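You operate a simulated robot arm through the tools that you are given. There is no shell and no other tool. Be economical: measure what you need, move in short steps, check, and stop when the job is done.

The job below is to be done with a simulated two-armed robot. You get a single attempt, and the scene is never put back.

JOB
Take the large white ball and put it in the wooden tray. Pick up the slim green cone with one hand, pass it to the other hand and put it on the green table. Pull the black pot lid open. The order is free. Set down upright: slim green cone.
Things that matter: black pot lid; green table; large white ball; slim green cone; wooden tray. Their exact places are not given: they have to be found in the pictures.

It is judged by the outcome, as a careful person would: the job done as asked, and still so three seconds after it is handed in. It fails if anything else is knocked over, pushed out of place, dropped, spilled or broken. Lids that push on must go on centred and level and be pressed home; caps that screw on are set level and turned clockwise until they are tight.

ROBOT AND FRAMES
Two 7-joint arms with fingered hands on one trunk, on a base that drives. Base frame: it is fixed to the floor where the robot stands at the start and does not move with it; the origin is under the middle of the robot, x ahead of it, y to its left, z up. Lengths are in m, angles in degrees, forces in N, time in s.
The left shoulder is at the start at [0.07, 0.166, 0.818], the right one opposite. With the tool pointing down near the work surface each hand reaches from about 0.1 to 0.88 m from the robot's upright axis, wherever it stands, measured 20 degrees to its own side. Places, roughly: black pot lid [-2.9, -7.7, 1]; green table [-7.6, 1.6, 0.7]; large white ball (8x7x7 cm) [0.5, 0.1, 0.3]; slim green cone (6x6x12 cm) [-4.7, 3.2, 1.4]; wooden tray [1.5, -1.75, 0.25]. Payload 4.1 kg a hand.
The tool frame of a hand sits at the grasp point between the pads (the TCP): z along the fingers, y along the line on which they close. The tips reach 0.032 m beyond it. The gripper opens to 0.108 m. The gripper's body begins 0.038 m behind the TCP. The gripper is a hand of 4 fingers: y runs from the thumb to the fingers, the wrist lies at [-0.016, -0.108, -0.186] in the tool frame, and closing takes about 1.5 s.
Orientation is told as [roll, pitch, yaw] about the base's x, y, z axes, in that order, counted from this pose: with the fingers straight down and the wrist toward the robot, the tool's x, y and z point along [0, 1, 0], [1, 0, 0] and [0, 0, -1] of the base frame.

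CONTROLS
- The arms move only by the tool arm_command. It takes "left_increments", "right_increments" or both (then of equal length, played together; a hand with none holds still); each is a list of rows, each an object (a shift or turn left out is 0, a gripper value left out holds the last) with "dp": the shift along the tool's x, y, z in units of 25 mm (1.0 is 25 mm), a list of three; "rotation": the turn, a rotation vector about the tool's x, y, z in units of 4 degrees (1.0 is 4 degrees), a list of three; "fingers": the closure, from 0 (fully open) to 1 (shut). In form: [{"dp": [dx, dy, dz], "rotation": [wx, wy, wz], "fingers": fingers}, ...]. A call has 1 to 10 rows; each row shifts and turns the commanded pose from where the row before left it, along the tool's axes as they then stand. A call with a number of a shift or a turn outside -1 to 1 is refused whole. Rows are played at 5 a second. More than 0.05 m and 8.6 degrees between two rows, or a gripper value outside its range, and nothing of the call is played. A pose out of reach is approached as far as the arm can. The call stops where the force on the tool passes 40 N (or 10 N more than at its start, if that is more) or the arm is blocked; 0.2 s more then pass. Each finger travels about 0.045 m/s and halts on what it meets, pressing with about 25 N; the grip force reading is that of the motor and also rises with nothing between the fingers. The clock runs only during rows and for 0.2 s after the last one: add rows that do not move to give the fingers time. The reply holds the time, the measured pose of the TCP, the force on the tool along the base axes, the opening and the grip force, in the units named above and with some noise, with the torque about the TCP (base axes, N m) and any sound that the robot's microphone picked up.
- Cameras (640 x 400 px; columns grow to the right, rows downward): "scene" is now at [0.1371, -0.0067, 1.0226]; the picture's right is [-0.02, -1.00, 0.00], its down [-0.75, 0.01, -0.66] and it looks along [0.66, -0.01, -0.75] (base axes); focal length 296 px, centre (320, 200). "left" rides on the left gripper at [-0.064, -0.093, -0.132] in its tool frame; the picture's right is [-0.80, -0.28, 0.53], its down [0.55, -0.71, 0.45] and it looks along [0.25, 0.65, 0.72] (tool axes); focal length 247 px, centre (320, 200). "right" rides on the right gripper at [0.064, -0.093, -0.132] in its tool frame; the picture's right is [-0.80, 0.28, -0.53], its down [-0.55, -0.71, 0.45] and it looks along [-0.25, 0.65, 0.72] (tool axes); focal length 247 px, centre (320, 200).
- capture(camera): a new picture of that camera. No time passes.
- raise_lower(by): slides the trunk up (or, below 0, down) by that many m; the arms and the scene camera ride with it, the base frame stays. It gives what a move gives, with no picture.
- steer(legs): drives the robot by 1 to 6 legs, each [ahead, left, turn to the left] in m, m and degrees, along the robot's own axes; the way and the turn of a leg run together, so that a leg with both is an arc; at most 1.5 m and 180 degrees a leg. The arms and the cameras ride along, it lands a little off, and it stops where it bumps. It gives what a move gives.
- hand_shape(shape, hand): the hand has 4 fingers and takes this shape, open, in about a second: jaw (thumb against the fingers, like two jaws); tri (thumb and two fingers); tip (a fingertip pinch); poke (one finger out to press); point (the index stretched); flat (the hand flat); cup (the hand cupped); fist (a fist). The gripper value then closes the fingers along that shape, each until it touches; the sizes above hold for jaw. It gives what a move gives, with no picture.
- pan_tilt(pan, tilt): turns the head with the scene camera to pan (to the left, within 86 degrees either way) and tilt (down, from -29 to 69), counted from straight ahead of the robot. It gives what a move gives.
- measure_at(camera, pixels): there is no depth. For up to 12 entries [column, row, z] of the newest picture of that camera ("zoom" is the newest enlarged one), the place [x, y] in the base frame at which the ray of that pixel passes the height z, good to about 0.002 m, but the place of the scene camera against the robot may be out by one fixed shift of up to 0.012 m in any direction. No time passes.
- enlarge(camera, box): a new picture of the part [left, top, right, bottom] of that camera's present view, enlarged. No time passes.
- hand_in(): hands the job in; it is judged then, once.

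Keep the steps short. Do not move on a guess: measure, check each grasp and each placing, and mend mistakes. In all there are 110 turns and 108 pictures (those below and enlarged ones count). Leave the grippers open and the arms clear of the work at the hand-in unless told otherwise, and finish with a single line.

The tools are called after ">>>" by a JSON object that holds its "name" and its "arguments". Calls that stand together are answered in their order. arm_command: Moves the arms, as the interface text tells. Its arguments: {"type":"object","properties":{"left_increments":{"type":"array"},"right_increments":{"type":"array"}},"required":[]} The other tools are called the same way: raise_lower (by) slides the trunk up or down; hand_shape (shape, hand) gives the hand a shape; steer (legs) drives the base; pan_tilt (pan, tilt) turns the head that bears the scene camera; capture (camera) takes a picture; measure_at (camera, pixels) gives the place at which the rays of pixels pass given heights; enlarge (camera, box) takes an enlarged picture of a part of a camera's view; hand_in () hands the job in.

At the start:

```text
time: 0.0
left_tool_pos: [0.5887, 0.3296, 0.5869]
left_ee_rot: [0.0, 0.0, 0.1]
left_wrist_force: [-0.2, 0.2, 0.2]
left_ft_torque: [0.0, -0.01, 0.03]
left_grip_width: 0.1079
left_finger_force: 0.1
left_shape: jaw
right_tool_pos: [0.6508, -0.1714, 0.5471]
right_ee_rot: [0.0, 0.0, 0.1]
right_wrist_force: [-0.3, 0.0, 0.4]
right_ft_torque: [-0.03, -0.01, 0.0]
right_grip_width: 0.1076
right_finger_force: 0.0
right_shape: jaw
trunk travel left (down, up): [-0.325, 0.615]
robot x, y, heading: [-0.0005, 0.0015, -0.1]
head pan, tilt: [-1.1, 49.0]
```

scene: 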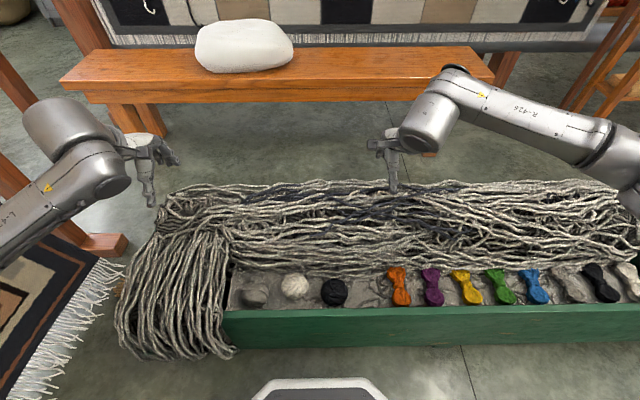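
right: 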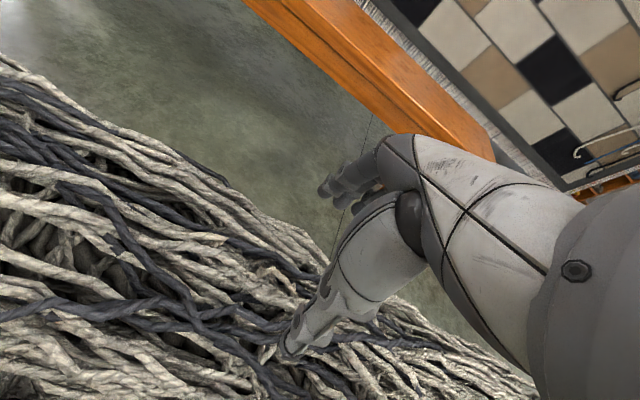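
left: 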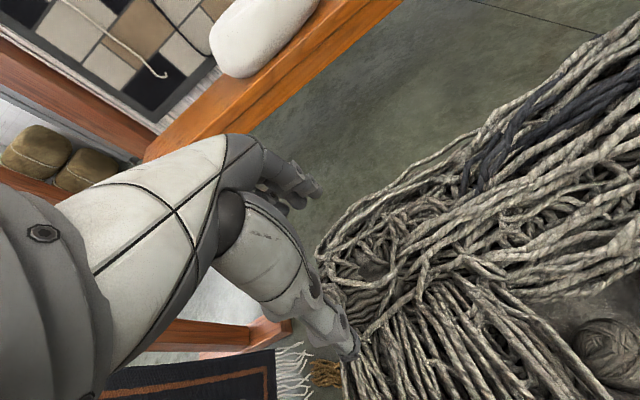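

I see a green box with yarn balls: a grey one at (255,292), a white one at (295,286) and a black one at (334,292). I'll enlarge that area.

>>> {"name": "enlarge", "arguments": {"camera": "scene", "box": [220, 240, 380, 340]}}

>>> {"name": "measure_at", "arguments": {"camera": "scene", "pixels": [[295, 286, 0.3], [295, 286, 0.35], [255, 290, 0.3], [334, 292, 0.3], [295, 310, 0.3], [230, 312, 0.3], [640, 300, 0.3]]}}

```text
4.00 times, centred on (300, 290) of scene
```

zoom: 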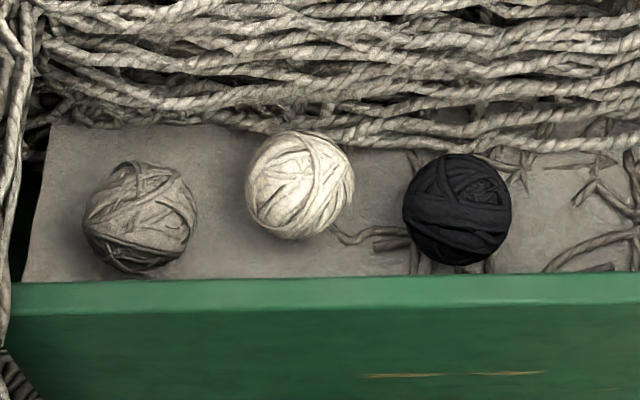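

```text
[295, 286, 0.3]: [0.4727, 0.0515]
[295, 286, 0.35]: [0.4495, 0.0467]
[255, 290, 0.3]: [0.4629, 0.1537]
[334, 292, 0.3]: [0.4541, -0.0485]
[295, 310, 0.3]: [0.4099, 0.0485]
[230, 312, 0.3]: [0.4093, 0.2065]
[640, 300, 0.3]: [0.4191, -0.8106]
```

The white ball is about 7 cm wide, which matches. Before moving I'll look toward the tray, to the front right.

>>> {"name": "pan_tilt", "arguments": {"pan": -50, "tilt": 25}}

>>> {"name": "capture", "arguments": {"camera": "scene"}}

>>> {"name": "pan_tilt", "arguments": {"pan": 30, "tilt": 20}}

>>> {"name": "capture", "arguments": {"camera": "scene"}}

```text
time: 1.2
left_tool_pos: [0.5882, 0.3284, 0.5879]
left_ee_rot: [0.0, 0.0, -0.1]
left_wrist_force: [0.5, -0.3, -0.3]
left_ft_torque: [0.02, -0.02, 0.0]
left_grip_width: 0.1076
left_finger_force: 0.1
left_shape: jaw
right_tool_pos: [0.6506, -0.1716, 0.547]
right_ee_rot: [0.0, 0.0, 0.1]
right_wrist_force: [-0.8, -0.1, 0.8]
right_ft_torque: [0.01, 0.03, -0.03]
right_grip_width: 0.1077
right_finger_force: 0.1
right_shape: jaw
trunk travel left (down, up): [-0.325, 0.615]
robot x, y, heading: [-0.0016, 0.0005, 0.3]
head pan, tilt: [-50.0, 25.0]
```

```text
103 pictures are left
```

scene: 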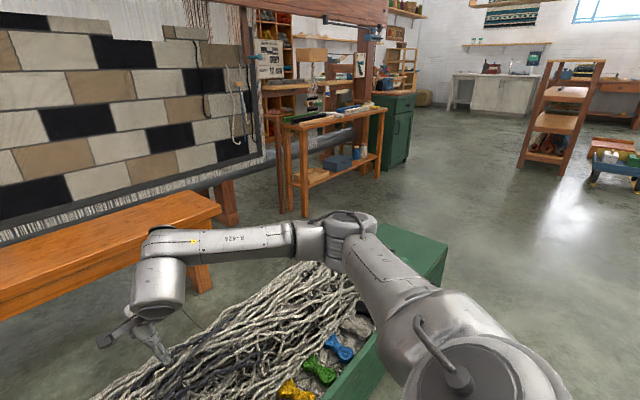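

```text
time: 2.7
left_tool_pos: [0.5877, 0.33, 0.5878]
left_ee_rot: [0.1, 0.0, 0.0]
left_wrist_force: [-0.2, -0.5, 0.2]
left_ft_torque: [-0.02, 0.0, -0.02]
left_grip_width: 0.1076
left_finger_force: 0.1
left_shape: jaw
right_tool_pos: [0.6508, -0.1718, 0.5479]
right_ee_rot: [0.0, -0.1, 0.1]
right_wrist_force: [0.6, -0.3, 0.0]
right_ft_torque: [-0.04, 0.03, 0.02]
right_grip_width: 0.1075
right_finger_force: 0.0
right_shape: jaw
trunk travel left (down, up): [-0.325, 0.615]
robot x, y, heading: [0.0014, -0.0008, 0.1]
head pan, tilt: [30.0, 20.0]
```

```text
102 pictures are left
```

scene: 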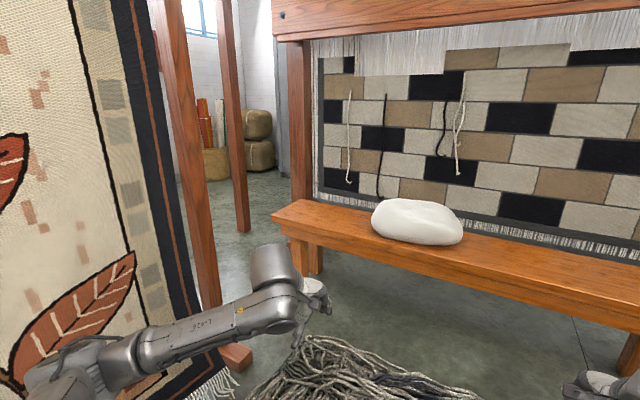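

The shelf unit at about (310,170) in the right-hand view may hold the tray. I'll enlarge that area.

>>> {"name": "pan_tilt", "arguments": {"pan": -50, "tilt": 25}}

>>> {"name": "enlarge", "arguments": {"camera": "scene", "box": [240, 70, 440, 220]}}

>>> {"name": "measure_at", "arguments": {"camera": "scene", "pixels": [[310, 178, 0.25], [305, 210, 0.0], [361, 165, 0.25], [290, 180, 0.25], [300, 125, 0.75], [378, 174, 0.0]]}}

```text
time: 4.2
left_tool_pos: [0.5872, 0.3288, 0.5869]
left_ee_rot: [-0.1, 0.0, 0.0]
left_wrist_force: [0.5, -0.3, -0.4]
left_ft_torque: [-0.01, 0.02, 0.0]
left_grip_width: 0.1074
left_finger_force: 0.1
left_shape: jaw
right_tool_pos: [0.6507, -0.1725, 0.5468]
right_ee_rot: [0.0, 0.0, 0.0]
right_wrist_force: [-0.1, 0.6, 0.1]
right_ft_torque: [0.0, 0.01, -0.01]
right_grip_width: 0.1074
right_finger_force: 0.0
right_shape: jaw
trunk travel left (down, up): [-0.325, 0.615]
robot x, y, heading: [0.001, 0.0008, -0.2]
head pan, tilt: [-50.0, 25.0]
```

```text
2.67 times, centred on (340, 145) of scene
```

zoom: 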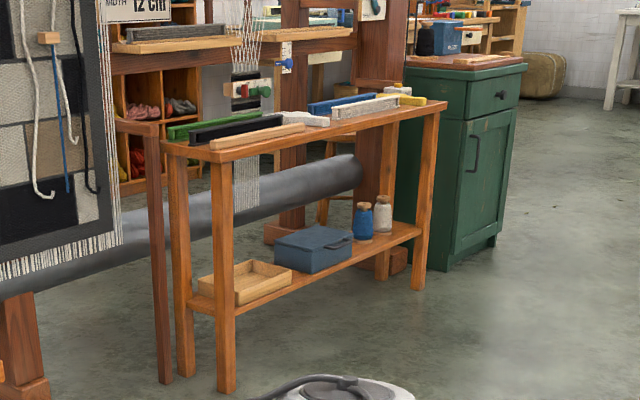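

```text
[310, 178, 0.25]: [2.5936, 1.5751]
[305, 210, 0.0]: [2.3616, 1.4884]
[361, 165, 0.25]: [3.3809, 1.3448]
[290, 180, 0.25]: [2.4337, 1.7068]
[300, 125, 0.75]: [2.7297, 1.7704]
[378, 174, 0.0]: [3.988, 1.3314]
```

The last scene capture was from a different pan, so those readings are wrong. I'll measure again in the zoom picture: tray at zoom (250,285), table legs at (225,390), (185,370) and (417,285).

>>> {"name": "measure_at", "arguments": {"camera": "zoom", "pixels": [[234, 305, 0.2], [292, 278, 0.2], [225, 392, 0], [185, 375, 0], [417, 288, 0], [383, 278, 0], [222, 158, 0.6], [222, 158, 0.7], [446, 104, 0.65], [165, 382, 0]]}}

```text
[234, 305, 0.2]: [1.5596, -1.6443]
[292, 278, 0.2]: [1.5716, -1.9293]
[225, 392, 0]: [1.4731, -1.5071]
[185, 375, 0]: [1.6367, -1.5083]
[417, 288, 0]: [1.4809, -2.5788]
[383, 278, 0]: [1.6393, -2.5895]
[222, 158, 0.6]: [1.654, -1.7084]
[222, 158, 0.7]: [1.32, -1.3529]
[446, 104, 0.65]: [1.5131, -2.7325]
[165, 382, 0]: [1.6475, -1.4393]
```

Now for the ball. The table front is at about x=1.47, with the shelf at about z=0.25 and the tray at y≈-1.65 to -1.93. I'll look straight down at the ball and move the right hand a bit aside first if it's needed.

>>> {"name": "pan_tilt", "arguments": {"pan": 5, "tilt": 65}}

>>> {"name": "capture", "arguments": {"camera": "scene"}}

>>> {"name": "enlarge", "arguments": {"camera": "scene", "box": [200, 120, 400, 245]}}

```text
time: 5.5
left_tool_pos: [0.5874, 0.3299, 0.5882]
left_ee_rot: [-0.1, 0.0, 0.0]
left_wrist_force: [-0.3, 0.1, 0.4]
left_ft_torque: [0.02, -0.02, 0.02]
left_grip_width: 0.1079
left_finger_force: 0.1
left_shape: jaw
right_tool_pos: [0.6515, -0.1705, 0.5475]
right_ee_rot: [0.1, 0.0, -0.1]
right_wrist_force: [0.7, 0.6, -0.7]
right_ft_torque: [-0.05, -0.02, -0.01]
right_grip_width: 0.1075
right_finger_force: 0.1
right_shape: jaw
trunk travel left (down, up): [-0.325, 0.615]
robot x, y, heading: [-0.0015, 0.0014, 0.1]
head pan, tilt: [5.0, 65.0]
```

```text
100 pictures are left
```

scene: 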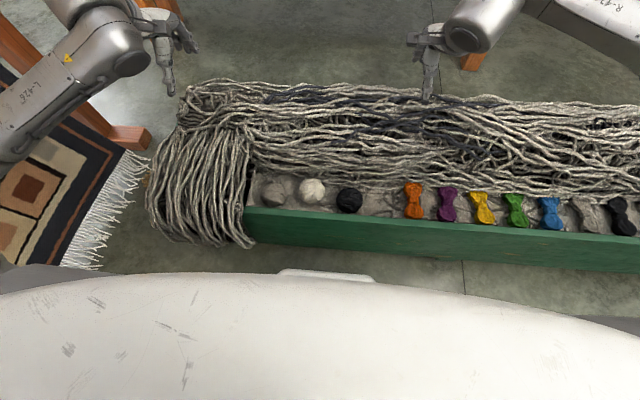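

```text
3.20 times, centred on (300, 182) of scene
```

zoom: 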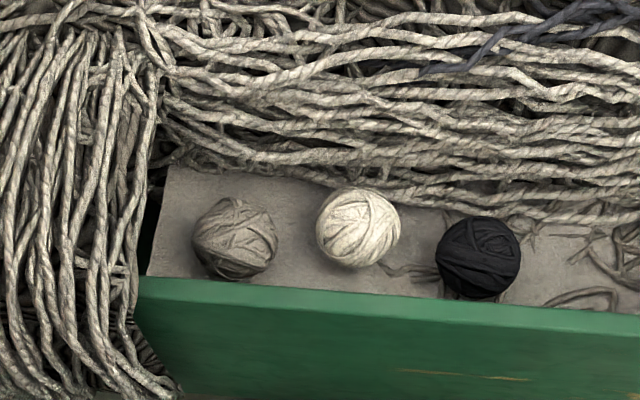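

The heights aren't known yet. I'll bring the right hand over the ball at the same height, so its camera gives a second line of sight.

>>> {"name": "arm_command", "arguments": {"right_increments": [{"dp": [0.88, -0.84, 0]}, {"dp": [0.88, -0.84, 0]}, {"dp": [0.88, -0.84, 0]}, {"dp": [0.88, -0.84, 0]}, {"dp": [0.88, -0.84, 0]}, {"dp": [0.88, -0.84, 0]}, {"dp": [0.88, -0.84, 0]}, {"dp": [0.88, -0.84, 0]}, {"dp": [0.88, -0.84, 0]}, {"dp": [0.88, -0.84, 0]}]}}

>>> {"name": "capture", "arguments": {"camera": "right"}}

```text
time: 7.7
left_tool_pos: [0.5881, 0.3293, 0.5878]
left_ee_rot: [0.1, 0.0, 0.0]
left_wrist_force: [-0.4, -0.6, -0.3]
left_ft_torque: [0.0, 0.01, 0.01]
left_grip_width: 0.1076
left_finger_force: 0.0
left_shape: jaw
right_tool_pos: [0.4387, 0.0488, 0.5489]
right_ee_rot: [0.0, 0.0, 0.0]
right_wrist_force: [-0.3, 0.7, -0.4]
right_ft_torque: [-0.02, 0.03, 0.0]
right_grip_width: 0.1074
right_finger_force: 0.1
right_shape: jaw
trunk travel left (down, up): [-0.325, 0.615]
robot x, y, heading: [-0.001, -0.0011, -0.0]
head pan, tilt: [5.0, 65.0]
```

```text
98 pictures are left
```

right: 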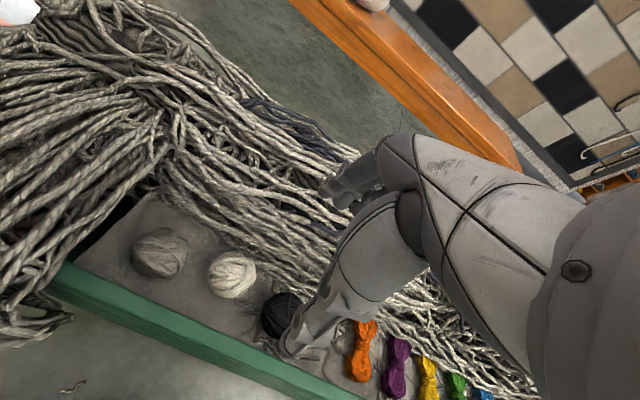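

The white ball is at (231,274). I'll get its ray and the rim's from both cameras at several heights.

>>> {"name": "measure_at", "arguments": {"camera": "right", "pixels": [[231, 274, 0.25], [231, 274, 0.3], [231, 274, 0.35], [158, 252, 0.3], [282, 315, 0.3], [56, 268, 0.3], [180, 338, 0.3], [56, 268, 0.35], [180, 338, 0.35], [255, 270, 0.3], [232, 253, 0.3]]}}

>>> {"name": "measure_at", "arguments": {"camera": "scene", "pixels": [[312, 191, 0.25], [312, 191, 0.3], [312, 191, 0.35], [273, 193, 0.3], [350, 200, 0.3], [246, 208, 0.3], [246, 208, 0.35], [340, 214, 0.3], [340, 214, 0.35], [312, 178, 0.3]]}}

```text
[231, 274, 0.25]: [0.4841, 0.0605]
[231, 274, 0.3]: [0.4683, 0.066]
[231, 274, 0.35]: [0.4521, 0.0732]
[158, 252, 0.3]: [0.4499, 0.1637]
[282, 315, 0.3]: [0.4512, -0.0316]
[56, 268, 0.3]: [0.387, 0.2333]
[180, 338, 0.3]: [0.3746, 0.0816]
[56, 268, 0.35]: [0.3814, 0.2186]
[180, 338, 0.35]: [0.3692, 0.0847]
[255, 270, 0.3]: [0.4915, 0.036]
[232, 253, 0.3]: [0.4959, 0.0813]
```

```text
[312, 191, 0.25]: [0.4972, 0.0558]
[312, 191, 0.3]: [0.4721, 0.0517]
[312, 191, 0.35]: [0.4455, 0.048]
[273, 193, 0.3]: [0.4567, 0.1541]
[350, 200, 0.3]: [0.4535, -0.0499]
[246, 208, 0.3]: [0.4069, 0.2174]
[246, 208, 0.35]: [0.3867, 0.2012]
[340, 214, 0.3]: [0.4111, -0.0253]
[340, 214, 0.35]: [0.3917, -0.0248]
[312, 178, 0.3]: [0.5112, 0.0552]
```

I'll look at the hand itself to judge how wide the fingers are before choosing the turn.

>>> {"name": "enlarge", "arguments": {"camera": "right", "box": [180, 120, 460, 380]}}

>>> {"name": "capture", "arguments": {"camera": "left"}}

>>> {"name": "pan_tilt", "arguments": {"pan": 0, "tilt": 45}}

>>> {"name": "capture", "arguments": {"camera": "scene"}}

```text
1.54 times, centred on (320, 250) of right
```

zoom: 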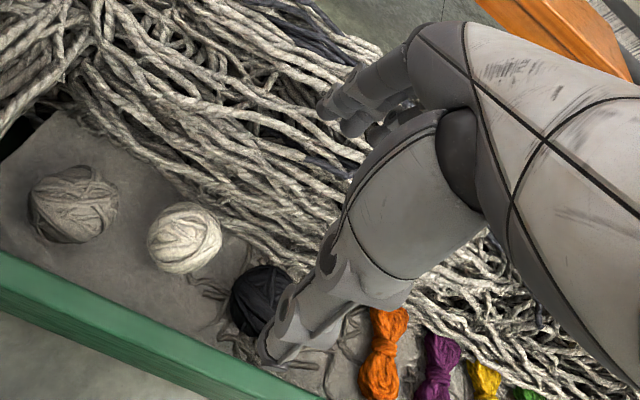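

```text
96 pictures are left
```

left: 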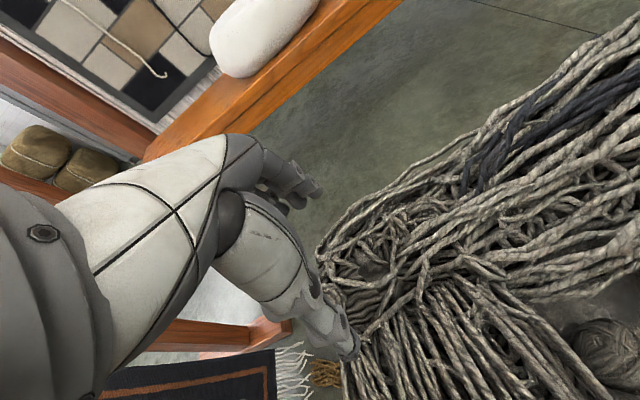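

```text
time: 8.5
left_tool_pos: [0.5877, 0.3282, 0.588]
left_ee_rot: [0.1, -0.1, -0.1]
left_wrist_force: [0.0, 0.5, -0.6]
left_ft_torque: [0.0, -0.01, -0.02]
left_grip_width: 0.1077
left_finger_force: 0.1
left_shape: jaw
right_tool_pos: [0.4391, 0.0467, 0.5488]
right_ee_rot: [0.0, 0.1, 0.1]
right_wrist_force: [0.5, 0.2, -0.4]
right_ft_torque: [-0.03, 0.01, 0.02]
right_grip_width: 0.1076
right_finger_force: 0.1
right_shape: jaw
trunk travel left (down, up): [-0.325, 0.615]
robot x, y, heading: [0.0017, 0.0013, -0.3]
head pan, tilt: [0.0, 45.0]
```

```text
95 pictures are left
```

scene: 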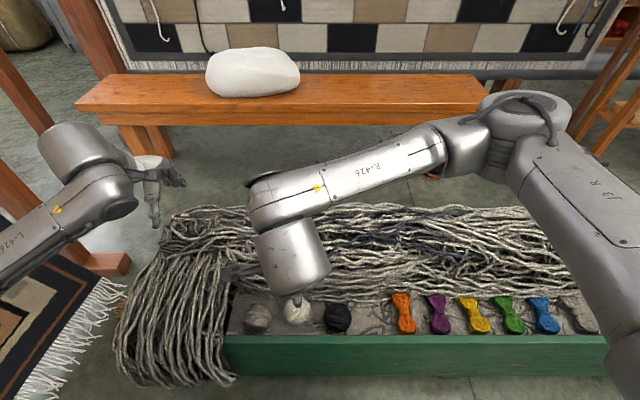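

I'll turn the right hand about 48° (yaw +) over the ball, so that it closes on a diagonal clear of the neighbouring balls, the rim and the yarn.

>>> {"name": "arm_command", "arguments": {"right_increments": [{"rotation": [0, 0, -1]}, {"rotation": [0, 0, -1]}, {"rotation": [0, 0, -1]}, {"rotation": [0, 0, -1]}, {"rotation": [0, 0, -1]}, {"rotation": [0, 0, -1]}, {"rotation": [0, 0, -1]}, {"rotation": [0, 0, -1]}, {"rotation": [0, 0, -1]}, {"rotation": [0, 0, -1]}]}}

>>> {"name": "arm_command", "arguments": {"right_increments": [{"rotation": [0, 0, -1]}, {"rotation": [0, 0, -1]}, {"dp": [0, 0, 1]}, {"dp": [0, 0, 1]}]}}

>>> {"name": "capture", "arguments": {"camera": "right"}}

```text
time: 10.7
left_tool_pos: [0.5878, 0.3283, 0.5877]
left_ee_rot: [0.0, -0.1, 0.0]
left_wrist_force: [-0.8, 0.0, -0.1]
left_ft_torque: [0.04, 0.01, -0.03]
left_grip_width: 0.1078
left_finger_force: 0.0
left_shape: jaw
right_tool_pos: [0.4418, 0.049, 0.5479]
right_ee_rot: [0.0, 0.0, 40.1]
right_wrist_force: [-0.4, -0.6, -0.3]
right_ft_torque: [0.03, 0.02, 0.01]
right_grip_width: 0.1075
right_finger_force: 0.0
right_shape: jaw
trunk travel left (down, up): [-0.325, 0.615]
robot x, y, heading: [0.0002, 0.0012, -0.1]
head pan, tilt: [0.0, 45.0]
```

```text
time: 11.7
left_tool_pos: [0.5873, 0.3278, 0.5877]
left_ee_rot: [0.0, 0.0, 0.0]
left_wrist_force: [-0.4, 0.1, 0.5]
left_ft_torque: [-0.02, 0.01, 0.0]
left_grip_width: 0.1077
left_finger_force: 0.0
left_shape: jaw
right_tool_pos: [0.4434, 0.048, 0.4983]
right_ee_rot: [0.0, 0.0, 48.0]
right_wrist_force: [-0.3, 0.1, 0.1]
right_ft_torque: [0.02, -0.02, 0.03]
right_grip_width: 0.1077
right_finger_force: 0.1
right_shape: jaw
trunk travel left (down, up): [-0.325, 0.615]
robot x, y, heading: [-0.0006, 0.002, -0.0]
head pan, tilt: [0.0, 45.0]
```

```text
94 pictures are left
```

right: 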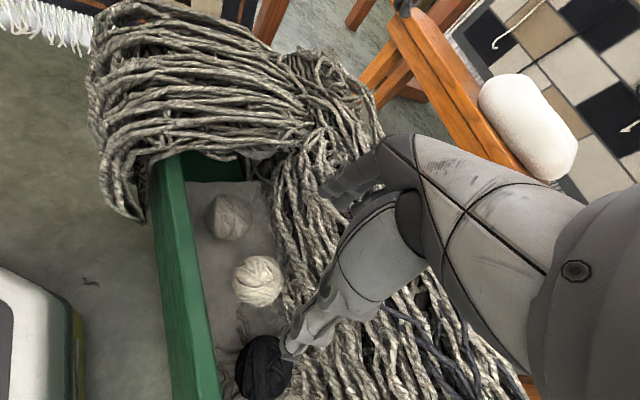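

The ball is now at (257,280). I'll measure its ray here, and the rim's.

>>> {"name": "measure_at", "arguments": {"camera": "right", "pixels": [[257, 280, 0.25], [257, 280, 0.28], [257, 280, 0.3], [229, 215, 0.28], [263, 366, 0.28], [205, 330, 0.3], [205, 330, 0.33], [178, 330, 0.33], [283, 290, 0.28], [257, 257, 0.28], [257, 305, 0.28]]}}

```text
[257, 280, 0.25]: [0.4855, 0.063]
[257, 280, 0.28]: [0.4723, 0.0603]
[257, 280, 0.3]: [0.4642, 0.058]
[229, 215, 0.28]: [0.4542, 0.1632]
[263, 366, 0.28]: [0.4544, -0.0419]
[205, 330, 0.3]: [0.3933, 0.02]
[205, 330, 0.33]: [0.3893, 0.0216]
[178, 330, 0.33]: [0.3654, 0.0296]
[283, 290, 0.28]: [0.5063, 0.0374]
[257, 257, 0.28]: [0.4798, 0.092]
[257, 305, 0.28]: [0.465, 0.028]
```

The two rays cross at a ball centre of about (0.480, 0.062, 0.262). I'll turn 12° more (yaw 60), pre-close to about 9 cm, move over the centre and stop at z≈0.36 to check.

>>> {"name": "arm_command", "arguments": {"right_increments": [{"rotation": [0, 0, -1], "fingers": 0.15}, {"rotation": [0, 0, -1]}, {"rotation": [0, 0, -1]}, {"dp": [-0.5, 0.61, 0]}, {"dp": [-0.49, 0.61, 0]}, {"dp": [0, 0, 1]}, {"dp": [0, 0, 1]}, {"dp": [0, 0, 1]}, {"dp": [0, 0, 1]}, {"dp": [0, 0, 1]}]}}

>>> {"name": "capture", "arguments": {"camera": "right"}}

>>> {"name": "capture", "arguments": {"camera": "scene"}}

```text
time: 13.9
left_tool_pos: [0.5872, 0.3279, 0.5893]
left_ee_rot: [0.0, 0.1, -0.1]
left_wrist_force: [-0.8, 0.3, 0.8]
left_ft_torque: [0.02, -0.01, -0.01]
left_grip_width: 0.1079
left_finger_force: 0.1
left_shape: jaw
right_tool_pos: [0.4763, 0.0638, 0.3757]
right_ee_rot: [-0.1, 0.0, 60.0]
right_wrist_force: [-0.9, 0.2, -0.1]
right_ft_torque: [0.02, 0.0, -0.01]
right_grip_width: 0.0918
right_finger_force: 0.0
right_shape: jaw
trunk travel left (down, up): [-0.325, 0.615]
robot x, y, heading: [0.0023, -0.0006, 0.2]
head pan, tilt: [0.0, 45.0]
```

```text
93 pictures are left
```

right: 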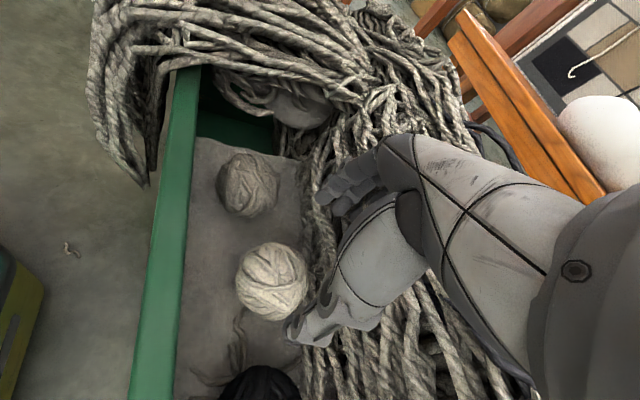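

```text
92 pictures are left
```

scene: 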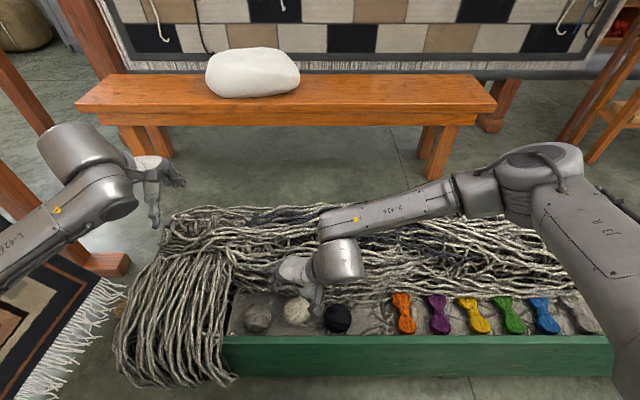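

There's another round object under the yarn near (300,105), so I need to tell which one is the large white ball.

>>> {"name": "enlarge", "arguments": {"camera": "right", "box": [180, 50, 380, 180]}}

>>> {"name": "measure_at", "arguments": {"camera": "right", "pixels": [[273, 281, 0.262], [308, 285, 0.262], [236, 277, 0.262], [273, 243, 0.262], [275, 321, 0.262], [248, 184, 0.262], [300, 105, 0.262], [260, 380, 0.262], [200, 230, 0.262], [202, 150, 0.3]]}}

```text
3.08 times, centred on (280, 115) of right
```

zoom: 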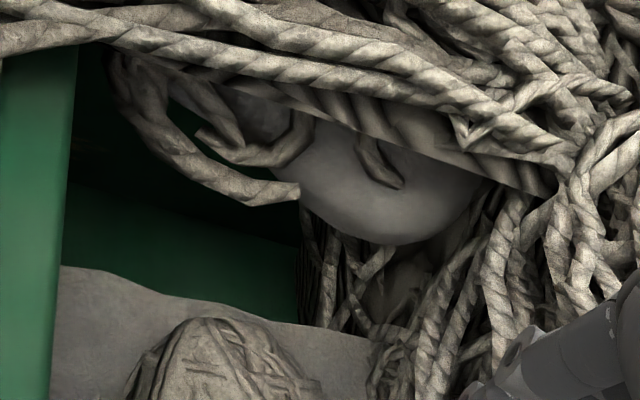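

```text
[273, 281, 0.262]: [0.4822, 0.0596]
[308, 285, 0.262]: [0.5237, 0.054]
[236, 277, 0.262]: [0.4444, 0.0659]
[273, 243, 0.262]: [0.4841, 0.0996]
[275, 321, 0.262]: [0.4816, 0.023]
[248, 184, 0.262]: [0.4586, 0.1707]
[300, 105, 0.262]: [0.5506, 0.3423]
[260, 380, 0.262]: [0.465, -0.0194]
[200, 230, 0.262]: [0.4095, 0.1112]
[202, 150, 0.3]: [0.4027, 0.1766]
```

The ball measures 7–8 cm, centred at (0.482, 0.060), so it's the right one. I'll fix the 7 mm offset and descend to TCP z≈0.27, watching the force.

>>> {"name": "arm_command", "arguments": {"right_increments": [{"dp": [-0.28, 0, 0.6]}, {"dp": [0, 0, 0.6]}, {"dp": [0, 0, 0.6]}, {"dp": [0, 0, 0.6]}, {"dp": [0, 0, 0.6]}, {"dp": [0, 0, 0.6]}, {"dp": [0, 0, 0.6]}]}}

>>> {"name": "capture", "arguments": {"camera": "right"}}

```text
time: 15.5
left_tool_pos: [0.5872, 0.3279, 0.5905]
left_ee_rot: [0.1, -0.1, 0.0]
left_wrist_force: [-0.1, -1.2, 0.2]
left_ft_torque: [0.02, -0.05, 0.02]
left_grip_width: 0.1078
left_finger_force: 0.1
left_shape: jaw
right_tool_pos: [0.4833, 0.0604, 0.271]
right_ee_rot: [-0.1, -0.3, 60.1]
right_wrist_force: [-0.5, -1.1, 24.8]
right_ft_torque: [0.39, -0.4, -0.03]
right_grip_width: 0.0901
right_finger_force: 0.1
right_shape: jaw
trunk travel left (down, up): [-0.325, 0.615]
robot x, y, heading: [0.0031, -0.0022, 0.3]
head pan, tilt: [0.0, 45.0]
```

```text
90 pictures are left
```

right: 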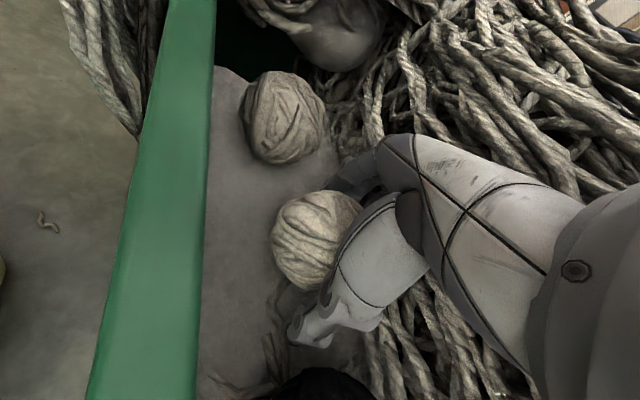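

I feel 25 N upward: the tips are on the bed. I'll lift 4 mm and close the hand.

>>> {"name": "arm_command", "arguments": {"right_increments": [{"dp": [0, 0, -0.2]}, {"fingers": 1}, {}, {}, {}, {}, {}, {}, {}, {}]}}

>>> {"name": "capture", "arguments": {"camera": "right"}}

```text
time: 17.7
left_tool_pos: [0.5878, 0.3292, 0.5889]
left_ee_rot: [-0.1, 0.1, -0.1]
left_wrist_force: [-0.4, 0.0, -1.0]
left_ft_torque: [-0.02, 0.02, 0.02]
left_grip_width: 0.1076
left_finger_force: 0.1
left_shape: jaw
right_tool_pos: [0.4826, 0.0584, 0.2726]
right_ee_rot: [0.0, 0.0, 60.1]
right_wrist_force: [1.3, 0.1, 4.2]
right_ft_torque: [0.08, -0.12, -0.01]
right_grip_width: 0.0501
right_finger_force: 24.9
right_shape: jaw
trunk travel left (down, up): [-0.325, 0.615]
robot x, y, heading: [-0.0, 0.0004, 0.2]
head pan, tilt: [0.0, 45.0]
```

```text
89 pictures are left
```

right: 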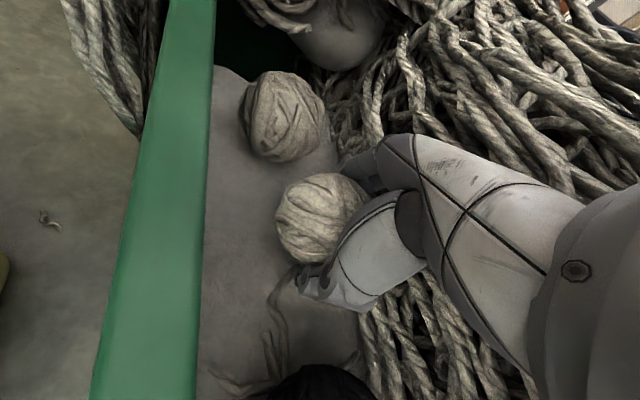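

Grip 25 N at 5 cm opening, with the ball sitting a bit deep toward the fingers. I'll lift 4 cm and check that it holds.

>>> {"name": "arm_command", "arguments": {"right_increments": [{"dp": [0, 0, -0.4]}, {"dp": [0, 0, -0.4]}, {"dp": [0, 0, -0.4]}, {"dp": [0, 0, -0.4]}, {}]}}

>>> {"name": "capture", "arguments": {"camera": "right"}}

```text
time: 18.9
left_tool_pos: [0.5875, 0.3289, 0.5885]
left_ee_rot: [0.1, 0.1, 0.1]
left_wrist_force: [0.2, 0.2, -0.7]
left_ft_torque: [0.0, 0.02, -0.01]
left_grip_width: 0.1078
left_finger_force: 0.1
left_shape: jaw
right_tool_pos: [0.4838, 0.0594, 0.3126]
right_ee_rot: [-0.1, 0.0, 59.9]
right_wrist_force: [-0.8, -0.6, -0.3]
right_ft_torque: [0.01, -0.03, 0.0]
right_grip_width: 0.0493
right_finger_force: 25.0
right_shape: jaw
trunk travel left (down, up): [-0.325, 0.615]
robot x, y, heading: [-0.0035, 0.0002, -0.0]
head pan, tilt: [0.0, 45.0]
```

```text
88 pictures are left
```

right: 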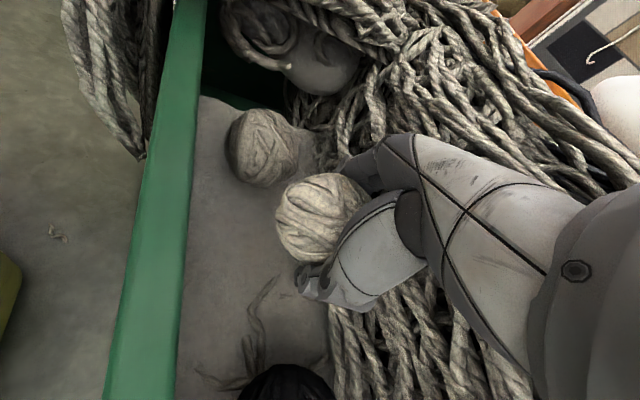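

The ball is at the same pixel while the background moved, so it's held. I'll raise 25 cm and then check its place in the hand from the scene camera.

>>> {"name": "arm_command", "arguments": {"right_increments": [{"dp": [0, 0, -1]}, {"dp": [0, 0, -1]}, {"dp": [0, 0, -1]}, {"dp": [0, 0, -1]}, {"dp": [0, 0, -1]}, {"dp": [0, 0, -1]}, {"dp": [0, 0, -1]}, {"dp": [0, 0, -1]}, {"dp": [0, 0, -1]}, {"dp": [0, 0, -1]}]}}

>>> {"name": "pan_tilt", "arguments": {"pan": 5, "tilt": 35}}

>>> {"name": "capture", "arguments": {"camera": "scene"}}

```text
time: 21.1
left_tool_pos: [0.5877, 0.329, 0.5881]
left_ee_rot: [0.0, 0.1, 0.0]
left_wrist_force: [0.4, -0.2, 0.7]
left_ft_torque: [-0.03, -0.02, -0.04]
left_grip_width: 0.108
left_finger_force: 0.1
left_shape: jaw
right_tool_pos: [0.4834, 0.059, 0.5613]
right_ee_rot: [0.1, 0.0, 60.0]
right_wrist_force: [0.5, -0.9, -0.7]
right_ft_torque: [-0.02, 0.02, 0.01]
right_grip_width: 0.0492
right_finger_force: 25.5
right_shape: jaw
trunk travel left (down, up): [-0.325, 0.615]
robot x, y, heading: [-0.0005, -0.0038, -0.1]
head pan, tilt: [0.0, 45.0]
```

```text
time: 21.8
left_tool_pos: [0.5869, 0.3299, 0.5877]
left_ee_rot: [-0.1, 0.0, 0.0]
left_wrist_force: [-0.3, 0.8, -0.3]
left_ft_torque: [0.01, -0.01, 0.0]
left_grip_width: 0.1074
left_finger_force: 0.1
left_shape: jaw
right_tool_pos: [0.4835, 0.0599, 0.5623]
right_ee_rot: [0.0, 0.1, 60.0]
right_wrist_force: [0.0, 0.2, -0.4]
right_ft_torque: [-0.02, 0.0, 0.01]
right_grip_width: 0.0491
right_finger_force: 24.9
right_shape: jaw
trunk travel left (down, up): [-0.325, 0.615]
robot x, y, heading: [0.0011, 0.0007, -0.1]
head pan, tilt: [5.0, 35.0]
```

```text
87 pictures are left
```

scene: 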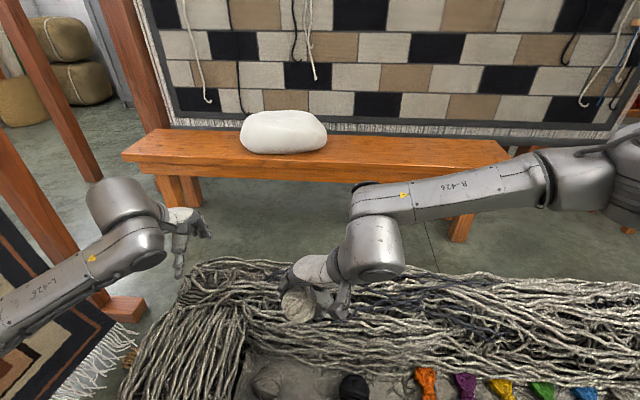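

The ball is firmly held. Now I'll drive: back 0.2 m, then sideways right 1.5 m, and look toward the table.

>>> {"name": "steer", "arguments": {"legs": [[-0.2, 0, 0], [0, -1.5, 0]]}}

>>> {"name": "pan_tilt", "arguments": {"pan": 0, "tilt": 25}}

>>> {"name": "capture", "arguments": {"camera": "scene"}}

```text
time: 30.6
left_tool_pos: [0.3747, -1.2135, 0.5876]
left_ee_rot: [-0.2, 0.0, -1.4]
left_wrist_force: [0.1, -0.4, 0.3]
left_ft_torque: [-0.01, -0.01, 0.04]
left_grip_width: 0.1077
left_finger_force: 0.0
left_shape: jaw
right_tool_pos: [0.2641, -1.4809, 0.5627]
right_ee_rot: [0.0, 0.0, 58.6]
right_wrist_force: [0.3, 0.4, 0.2]
right_ft_torque: [0.02, -0.01, 0.03]
right_grip_width: 0.0492
right_finger_force: 25.2
right_shape: jaw
trunk travel left (down, up): [-0.325, 0.615]
robot x, y, heading: [-0.2223, -1.5286, -1.4]
head pan, tilt: [5.0, 35.0]
```

```text
time: 31.3
left_tool_pos: [0.3741, -1.2124, 0.5869]
left_ee_rot: [0.1, 0.0, -1.4]
left_wrist_force: [0.9, 0.3, -0.6]
left_ft_torque: [0.02, 0.0, -0.01]
left_grip_width: 0.1075
left_finger_force: 0.1
left_shape: jaw
right_tool_pos: [0.2638, -1.4794, 0.5615]
right_ee_rot: [0.1, -0.1, 58.6]
right_wrist_force: [-0.2, 0.5, -0.2]
right_ft_torque: [0.0, 0.01, -0.03]
right_grip_width: 0.0489
right_finger_force: 25.0
right_shape: jaw
trunk travel left (down, up): [-0.325, 0.615]
robot x, y, heading: [-0.2223, -1.5281, -1.5]
head pan, tilt: [0.0, 25.0]
```

```text
86 pictures are left
```

scene: 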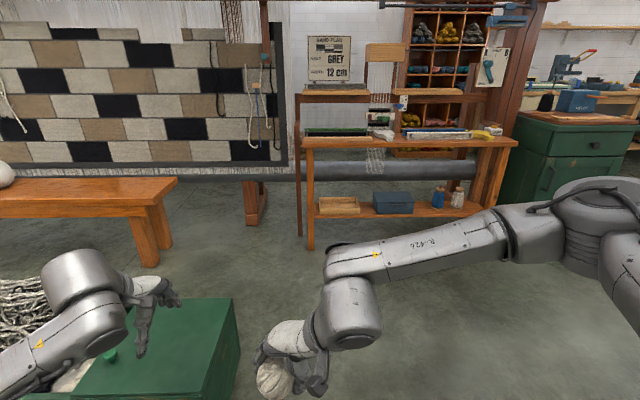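

There's a clear view of the table: tray at (339,205), box end at (235,300). I'll enlarge it and measure.

>>> {"name": "enlarge", "arguments": {"camera": "scene", "box": [280, 110, 540, 270]}}

>>> {"name": "measure_at", "arguments": {"camera": "scene", "pixels": [[309, 248, 0], [328, 235, 0], [236, 300, 0.4], [236, 300, 0.3], [215, 398, 0.3], [150, 265, 0], [175, 178, 0.45], [319, 211, 0.25], [359, 211, 0.25], [312, 217, 0.2], [305, 143, 0.65]]}}

```text
2.46 times, centred on (410, 190) of scene
```

zoom: 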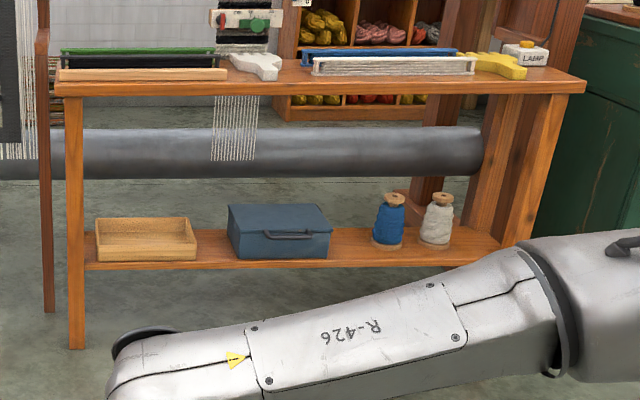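

```text
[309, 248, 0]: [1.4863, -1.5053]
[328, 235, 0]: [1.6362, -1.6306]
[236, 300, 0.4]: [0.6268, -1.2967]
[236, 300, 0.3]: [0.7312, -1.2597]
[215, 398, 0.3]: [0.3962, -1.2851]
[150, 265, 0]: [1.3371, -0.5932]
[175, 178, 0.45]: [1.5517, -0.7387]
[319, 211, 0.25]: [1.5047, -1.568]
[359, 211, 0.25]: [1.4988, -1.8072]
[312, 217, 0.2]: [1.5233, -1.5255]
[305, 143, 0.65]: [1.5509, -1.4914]
```

Readings: front legs x≈1.485, shelf top z≈0.22, tabletop underside z≈0.63, tray y -1.57 to -1.81. I'll turn the right hand so it closes left–right (yaw ~90) and tilt its fingers forward about 40°, to slip under the tabletop. The left hand is pulled back at the same time.

>>> {"name": "arm_command", "arguments": {"right_increments": [{"rotation": [0, 0, -1]}, {"rotation": [0, 0, -1]}, {"rotation": [0, 0, -1]}, {"rotation": [0, 0, -1]}, {"rotation": [0, 0, -1]}, {"rotation": [0, 0, -1]}, {"rotation": [0, 0, -1]}, {"rotation": [0, 0, -0.8]}, {"rotation": [0, -1, 0]}, {"rotation": [0, -1, 0]}], "left_increments": [{"dp": [0, -1, -0.5]}, {"dp": [0, -1, -0.5]}, {"dp": [0, -1, -0.5]}, {"dp": [0, -1, -0.5]}, {"dp": [0, -1, 0]}, {"dp": [0, -1, 0]}, {"dp": [0, -1, 0]}, {"dp": [0, -1, 0]}, {"dp": [0, -1, 0]}, {"dp": [0, -1, 0]}]}}

>>> {"name": "arm_command", "arguments": {"right_increments": [{"rotation": [0, -1, 0]}, {"rotation": [0, -1, 0]}, {"rotation": [0, -1, 0]}, {"rotation": [0, -1, 0]}, {"rotation": [0, -1, 0]}, {"rotation": [0, -1, 0]}, {"rotation": [0, -1, 0]}, {"rotation": [0, -1, 0]}]}}

>>> {"name": "capture", "arguments": {"camera": "scene"}}

```text
time: 33.5
left_tool_pos: [0.2917, -1.2107, 0.6301]
left_ee_rot: [0.0, 0.0, -1.4]
left_wrist_force: [0.8, 0.0, 0.2]
left_ft_torque: [0.0, 0.0, 0.0]
left_grip_width: 0.1077
left_finger_force: 0.2
left_shape: jaw
left hand out of reach, approached as far as the arm can: row 4, 5, 6, 7, 8, 9, 10
right_tool_pos: [0.2631, -1.4784, 0.5634]
right_ee_rot: [-8.0, 0.1, 74.7]
right_wrist_force: [0.4, 0.6, -0.2]
right_ft_torque: [0.01, 0.02, 0.01]
right_grip_width: 0.0489
right_finger_force: 25.2
right_shape: jaw
right hand out of reach, approached as far as the arm can: row 5, 6, 7, 8
trunk travel left (down, up): [-0.325, 0.615]
robot x, y, heading: [-0.2235, -1.5304, -1.2]
head pan, tilt: [0.0, 25.0]
```

```text
time: 35.3
left_tool_pos: [0.2905, -1.2108, 0.6302]
left_ee_rot: [0.0, -0.1, -1.5]
left_wrist_force: [-0.3, -0.1, 0.9]
left_ft_torque: [-0.03, -0.03, 0.0]
left_grip_width: 0.1079
left_finger_force: 0.0
left_shape: jaw
right_tool_pos: [0.263, -1.479, 0.5621]
right_ee_rot: [-40.2, 0.0, 74.6]
right_wrist_force: [0.1, 0.3, 0.2]
right_ft_torque: [-0.02, 0.0, 0.01]
right_grip_width: 0.049
right_finger_force: 24.9
right_shape: jaw
trunk travel left (down, up): [-0.325, 0.615]
robot x, y, heading: [-0.2234, -1.5297, -1.4]
head pan, tilt: [0.0, 25.0]
```

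```text
84 pictures are left
```

scene: 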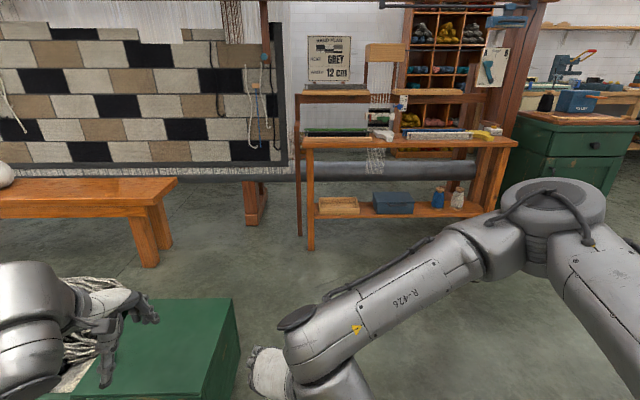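

The hand is tilted 40° forward and still holds the ball. Next I'll shift right 0.2 m and straighten the heading, then go ahead 0.9 m, staying short of the table.

>>> {"name": "steer", "arguments": {"legs": [[0, -0.2, 1.4], [0.9, 0, 0]]}}

>>> {"name": "pan_tilt", "arguments": {"pan": 0, "tilt": 45}}

>>> {"name": "capture", "arguments": {"camera": "scene"}}

>>> {"name": "capture", "arguments": {"camera": "right"}}

```text
time: 41.2
left_tool_pos: [1.1832, -1.4093, 0.6293]
left_ee_rot: [0.1, 0.0, -0.7]
left_wrist_force: [-0.7, 0.1, -0.4]
left_ft_torque: [-0.02, 0.0, 0.01]
left_grip_width: 0.1076
left_finger_force: 0.0
left_shape: jaw
right_tool_pos: [1.1575, -1.6792, 0.5621]
right_ee_rot: [-40.0, 0.0, 75.2]
right_wrist_force: [0.3, -0.3, 0.1]
right_ft_torque: [-0.04, 0.0, 0.01]
right_grip_width: 0.0487
right_finger_force: 25.4
right_shape: jaw
trunk travel left (down, up): [-0.325, 0.615]
robot x, y, heading: [0.675, -1.7372, -0.9]
head pan, tilt: [0.0, 25.0]
```

```text
time: 42.0
left_tool_pos: [1.1823, -1.4094, 0.6292]
left_ee_rot: [0.1, 0.0, -0.6]
left_wrist_force: [-0.3, -0.2, 0.0]
left_ft_torque: [-0.01, -0.01, 0.02]
left_grip_width: 0.1081
left_finger_force: 0.2
left_shape: jaw
right_tool_pos: [1.1576, -1.6791, 0.5628]
right_ee_rot: [-40.1, 0.0, 75.2]
right_wrist_force: [-0.5, 0.6, -0.1]
right_ft_torque: [-0.03, 0.0, -0.03]
right_grip_width: 0.0488
right_finger_force: 25.1
right_shape: jaw
trunk travel left (down, up): [-0.325, 0.615]
robot x, y, heading: [0.6758, -1.73, -0.4]
head pan, tilt: [0.0, 45.0]
```

```text
83 pictures are left
```

scene: 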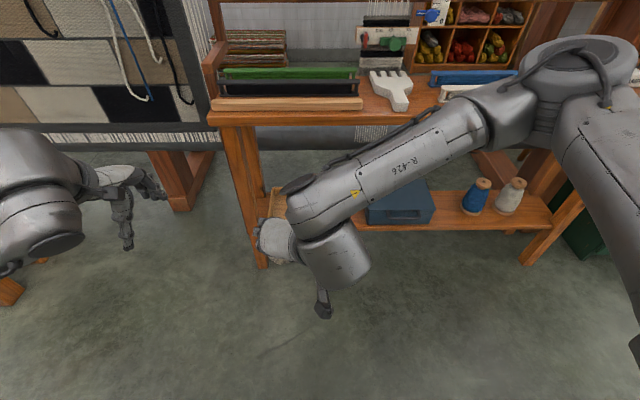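

```text
82 pictures are left
```

right: 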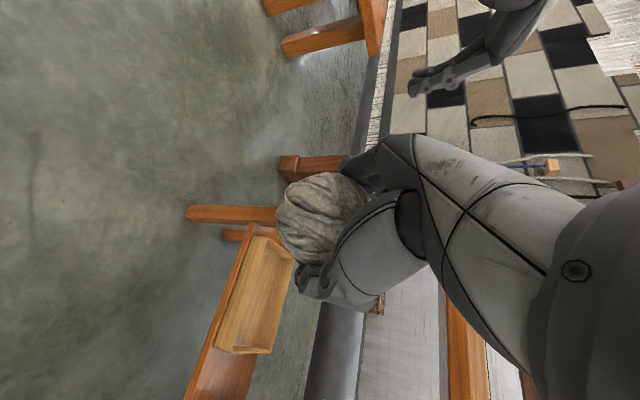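

The wrist camera sees the tray at (250,300). I'll lower the trunk 0.18 m, so the hand comes to about 0.38 m and the head can see under the tabletop, then measure.

>>> {"name": "raise_lower", "arguments": {"by": -0.18}}

>>> {"name": "capture", "arguments": {"camera": "right"}}

>>> {"name": "capture", "arguments": {"camera": "scene"}}

```text
time: 44.0
left_tool_pos: [1.1831, -1.4116, 0.4499]
left_ee_rot: [0.1, 0.0, -0.7]
left_wrist_force: [0.5, -1.0, 0.0]
left_ft_torque: [-0.01, 0.0, -0.01]
left_grip_width: 0.1077
left_finger_force: 0.1
left_shape: jaw
right_tool_pos: [1.1567, -1.6785, 0.3823]
right_ee_rot: [-40.0, -0.1, 75.3]
right_wrist_force: [-0.4, 0.4, -0.2]
right_ft_torque: [-0.01, -0.01, 0.0]
right_grip_width: 0.0487
right_finger_force: 25.1
right_shape: jaw
trunk travel left (down, up): [-0.145, 0.795]
robot x, y, heading: [0.6714, -1.7308, -0.8]
head pan, tilt: [0.0, 45.0]
```

```text
81 pictures are left
```

right: 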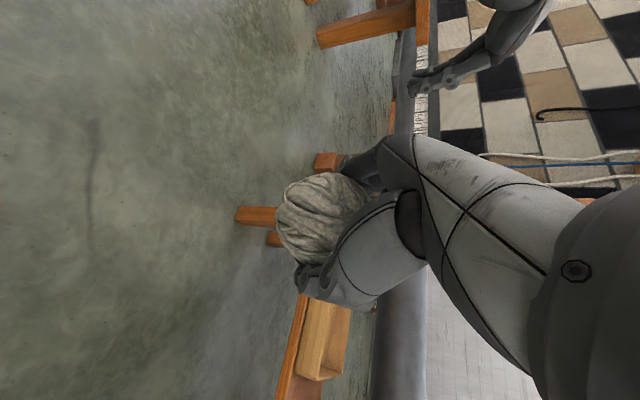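

```text
80 pictures are left
```

scene: 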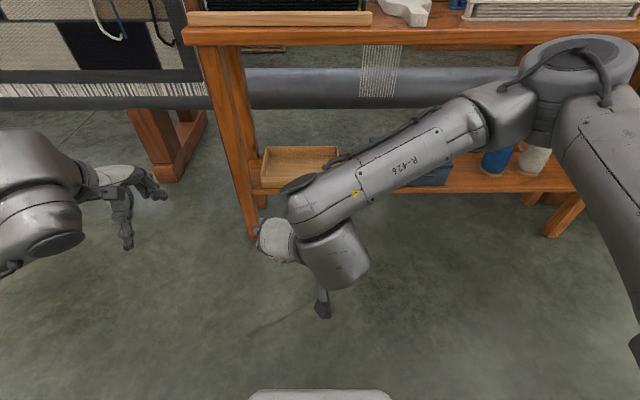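

The head now sees the tray's top. I'll enlarge it.

>>> {"name": "enlarge", "arguments": {"camera": "scene", "box": [230, 120, 390, 220]}}

>>> {"name": "measure_at", "arguments": {"camera": "right", "pixels": [[296, 372, 0.26], [318, 378, 0.26], [316, 298, 0.26], [350, 312, 0.26], [296, 372, 0.23], [318, 378, 0.23]]}}

```text
4.00 times, centred on (310, 170) of scene
```

zoom: 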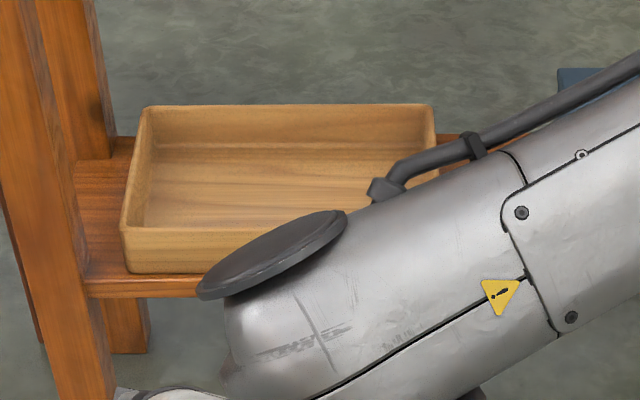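

```text
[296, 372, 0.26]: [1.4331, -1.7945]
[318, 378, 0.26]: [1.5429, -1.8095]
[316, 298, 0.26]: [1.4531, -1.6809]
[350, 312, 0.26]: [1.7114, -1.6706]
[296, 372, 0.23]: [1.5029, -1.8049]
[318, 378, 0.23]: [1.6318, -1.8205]
```

>>> {"name": "measure_at", "arguments": {"camera": "zoom", "pixels": [[122, 228, 0.26], [145, 107, 0.26], [435, 104, 0.26], [130, 272, 0.22], [90, 296, 0.2], [90, 278, 0.22], [150, 222, 0.23], [122, 228, 0.27], [145, 107, 0.27]]}}

```text
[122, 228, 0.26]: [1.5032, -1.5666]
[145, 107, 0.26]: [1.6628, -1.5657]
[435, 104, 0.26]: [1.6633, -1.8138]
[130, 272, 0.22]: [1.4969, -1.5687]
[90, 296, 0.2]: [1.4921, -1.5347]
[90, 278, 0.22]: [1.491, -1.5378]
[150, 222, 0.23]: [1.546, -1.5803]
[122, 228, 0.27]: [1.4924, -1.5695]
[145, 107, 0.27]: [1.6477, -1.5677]
```

The two cameras agree: shelf top z≈0.22, tray x 1.50–1.66, y -1.567 to -1.814, rim z≈0.262. I'll drive ahead 0.14 m, with the ball staying outside the table.

>>> {"name": "steer", "arguments": {"legs": [[0.14, 0, 0.8]]}}

```text
time: 45.4
left_tool_pos: [1.3174, -1.4033, 0.449]
left_ee_rot: [0.0, 0.0, 0.2]
left_wrist_force: [0.7, 0.5, -0.2]
left_ft_torque: [0.0, 0.01, -0.01]
left_grip_width: 0.1078
left_finger_force: 0.0
left_shape: jaw
right_tool_pos: [1.2976, -1.6733, 0.3822]
right_ee_rot: [-40.0, 0.0, 76.2]
right_wrist_force: [-0.8, 0.4, -1.4]
right_ft_torque: [0.0, 0.0, 0.0]
right_grip_width: 0.0488
right_finger_force: 25.1
right_shape: jaw
trunk travel left (down, up): [-0.145, 0.795]
robot x, y, heading: [0.8158, -1.7324, 0.4]
head pan, tilt: [0.0, 45.0]
```

I'll move the ball forward just to the table front: TCP to about (1.49, -1.708, 0.345).

>>> {"name": "arm_command", "arguments": {"right_increments": [{"dp": [-0.627, 0.059, 0.768]}, {"dp": [-0.627, 0.059, 0.768]}, {"dp": [-0.627, 0.059, 0.768]}, {"dp": [-0.627, 0.059, 0.768]}, {"dp": [-0.627, 0.059, 0.768]}, {"dp": [-0.627, 0.059, 0.768]}, {"dp": [-0.627, 0.059, 0.768]}, {"dp": [-0.627, 0.059, 0.768]}]}}

>>> {"name": "capture", "arguments": {"camera": "right"}}

>>> {"name": "capture", "arguments": {"camera": "scene"}}

```text
time: 47.2
left_tool_pos: [1.3175, -1.4023, 0.4487]
left_ee_rot: [0.0, 0.1, 0.3]
left_wrist_force: [0.0, 0.9, -0.6]
left_ft_torque: [0.03, -0.01, -0.02]
left_grip_width: 0.1076
left_finger_force: 0.0
left_shape: jaw
right_tool_pos: [1.4899, -1.7062, 0.3444]
right_ee_rot: [-39.9, 0.0, 76.2]
right_wrist_force: [0.2, 0.4, -0.2]
right_ft_torque: [0.02, 0.02, -0.04]
right_grip_width: 0.0484
right_finger_force: 25.4
right_shape: jaw
trunk travel left (down, up): [-0.145, 0.795]
robot x, y, heading: [0.8126, -1.7317, -0.1]
head pan, tilt: [0.0, 45.0]
```

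```text
78 pictures are left
```

right: 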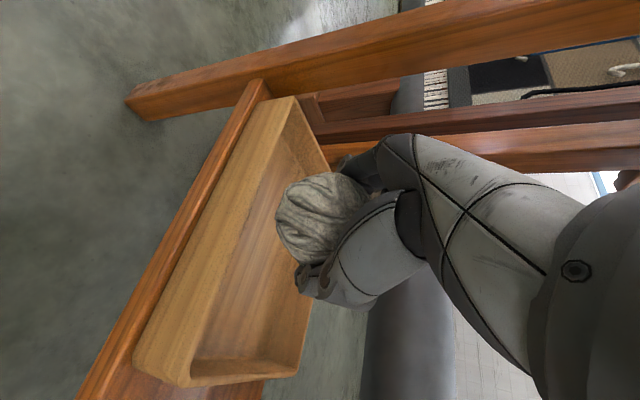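

```text
77 pictures are left
```

scene: 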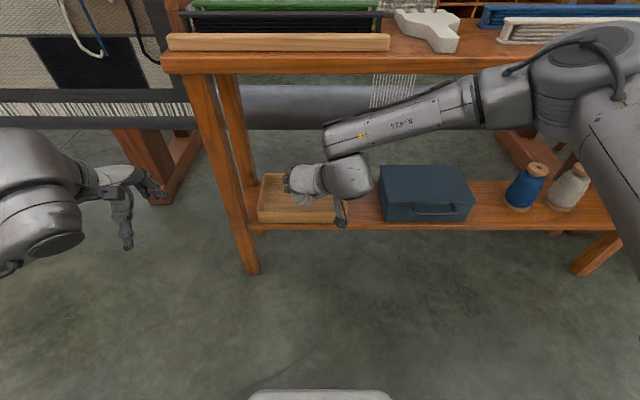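

The ball is poised at the tray's front edge and the right camera shows the tray below it. I'll check that the wrist's top disc at (325,132) has clearance to the tabletop.

>>> {"name": "measure_at", "arguments": {"camera": "scene", "pixels": [[325, 128, 0.5], [325, 128, 0.55], [325, 128, 0.6], [474, 85, 0.6], [372, 185, 0.45], [345, 222, 0.35], [345, 222, 0.4], [382, 170, 0.32], [385, 218, 0.22]]}}

```text
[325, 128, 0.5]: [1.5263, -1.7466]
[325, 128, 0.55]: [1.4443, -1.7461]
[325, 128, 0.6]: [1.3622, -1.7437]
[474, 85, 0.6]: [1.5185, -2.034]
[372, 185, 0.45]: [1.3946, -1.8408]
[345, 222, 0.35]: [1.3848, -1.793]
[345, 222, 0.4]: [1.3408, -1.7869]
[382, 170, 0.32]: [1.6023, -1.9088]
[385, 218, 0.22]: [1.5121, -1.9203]
```

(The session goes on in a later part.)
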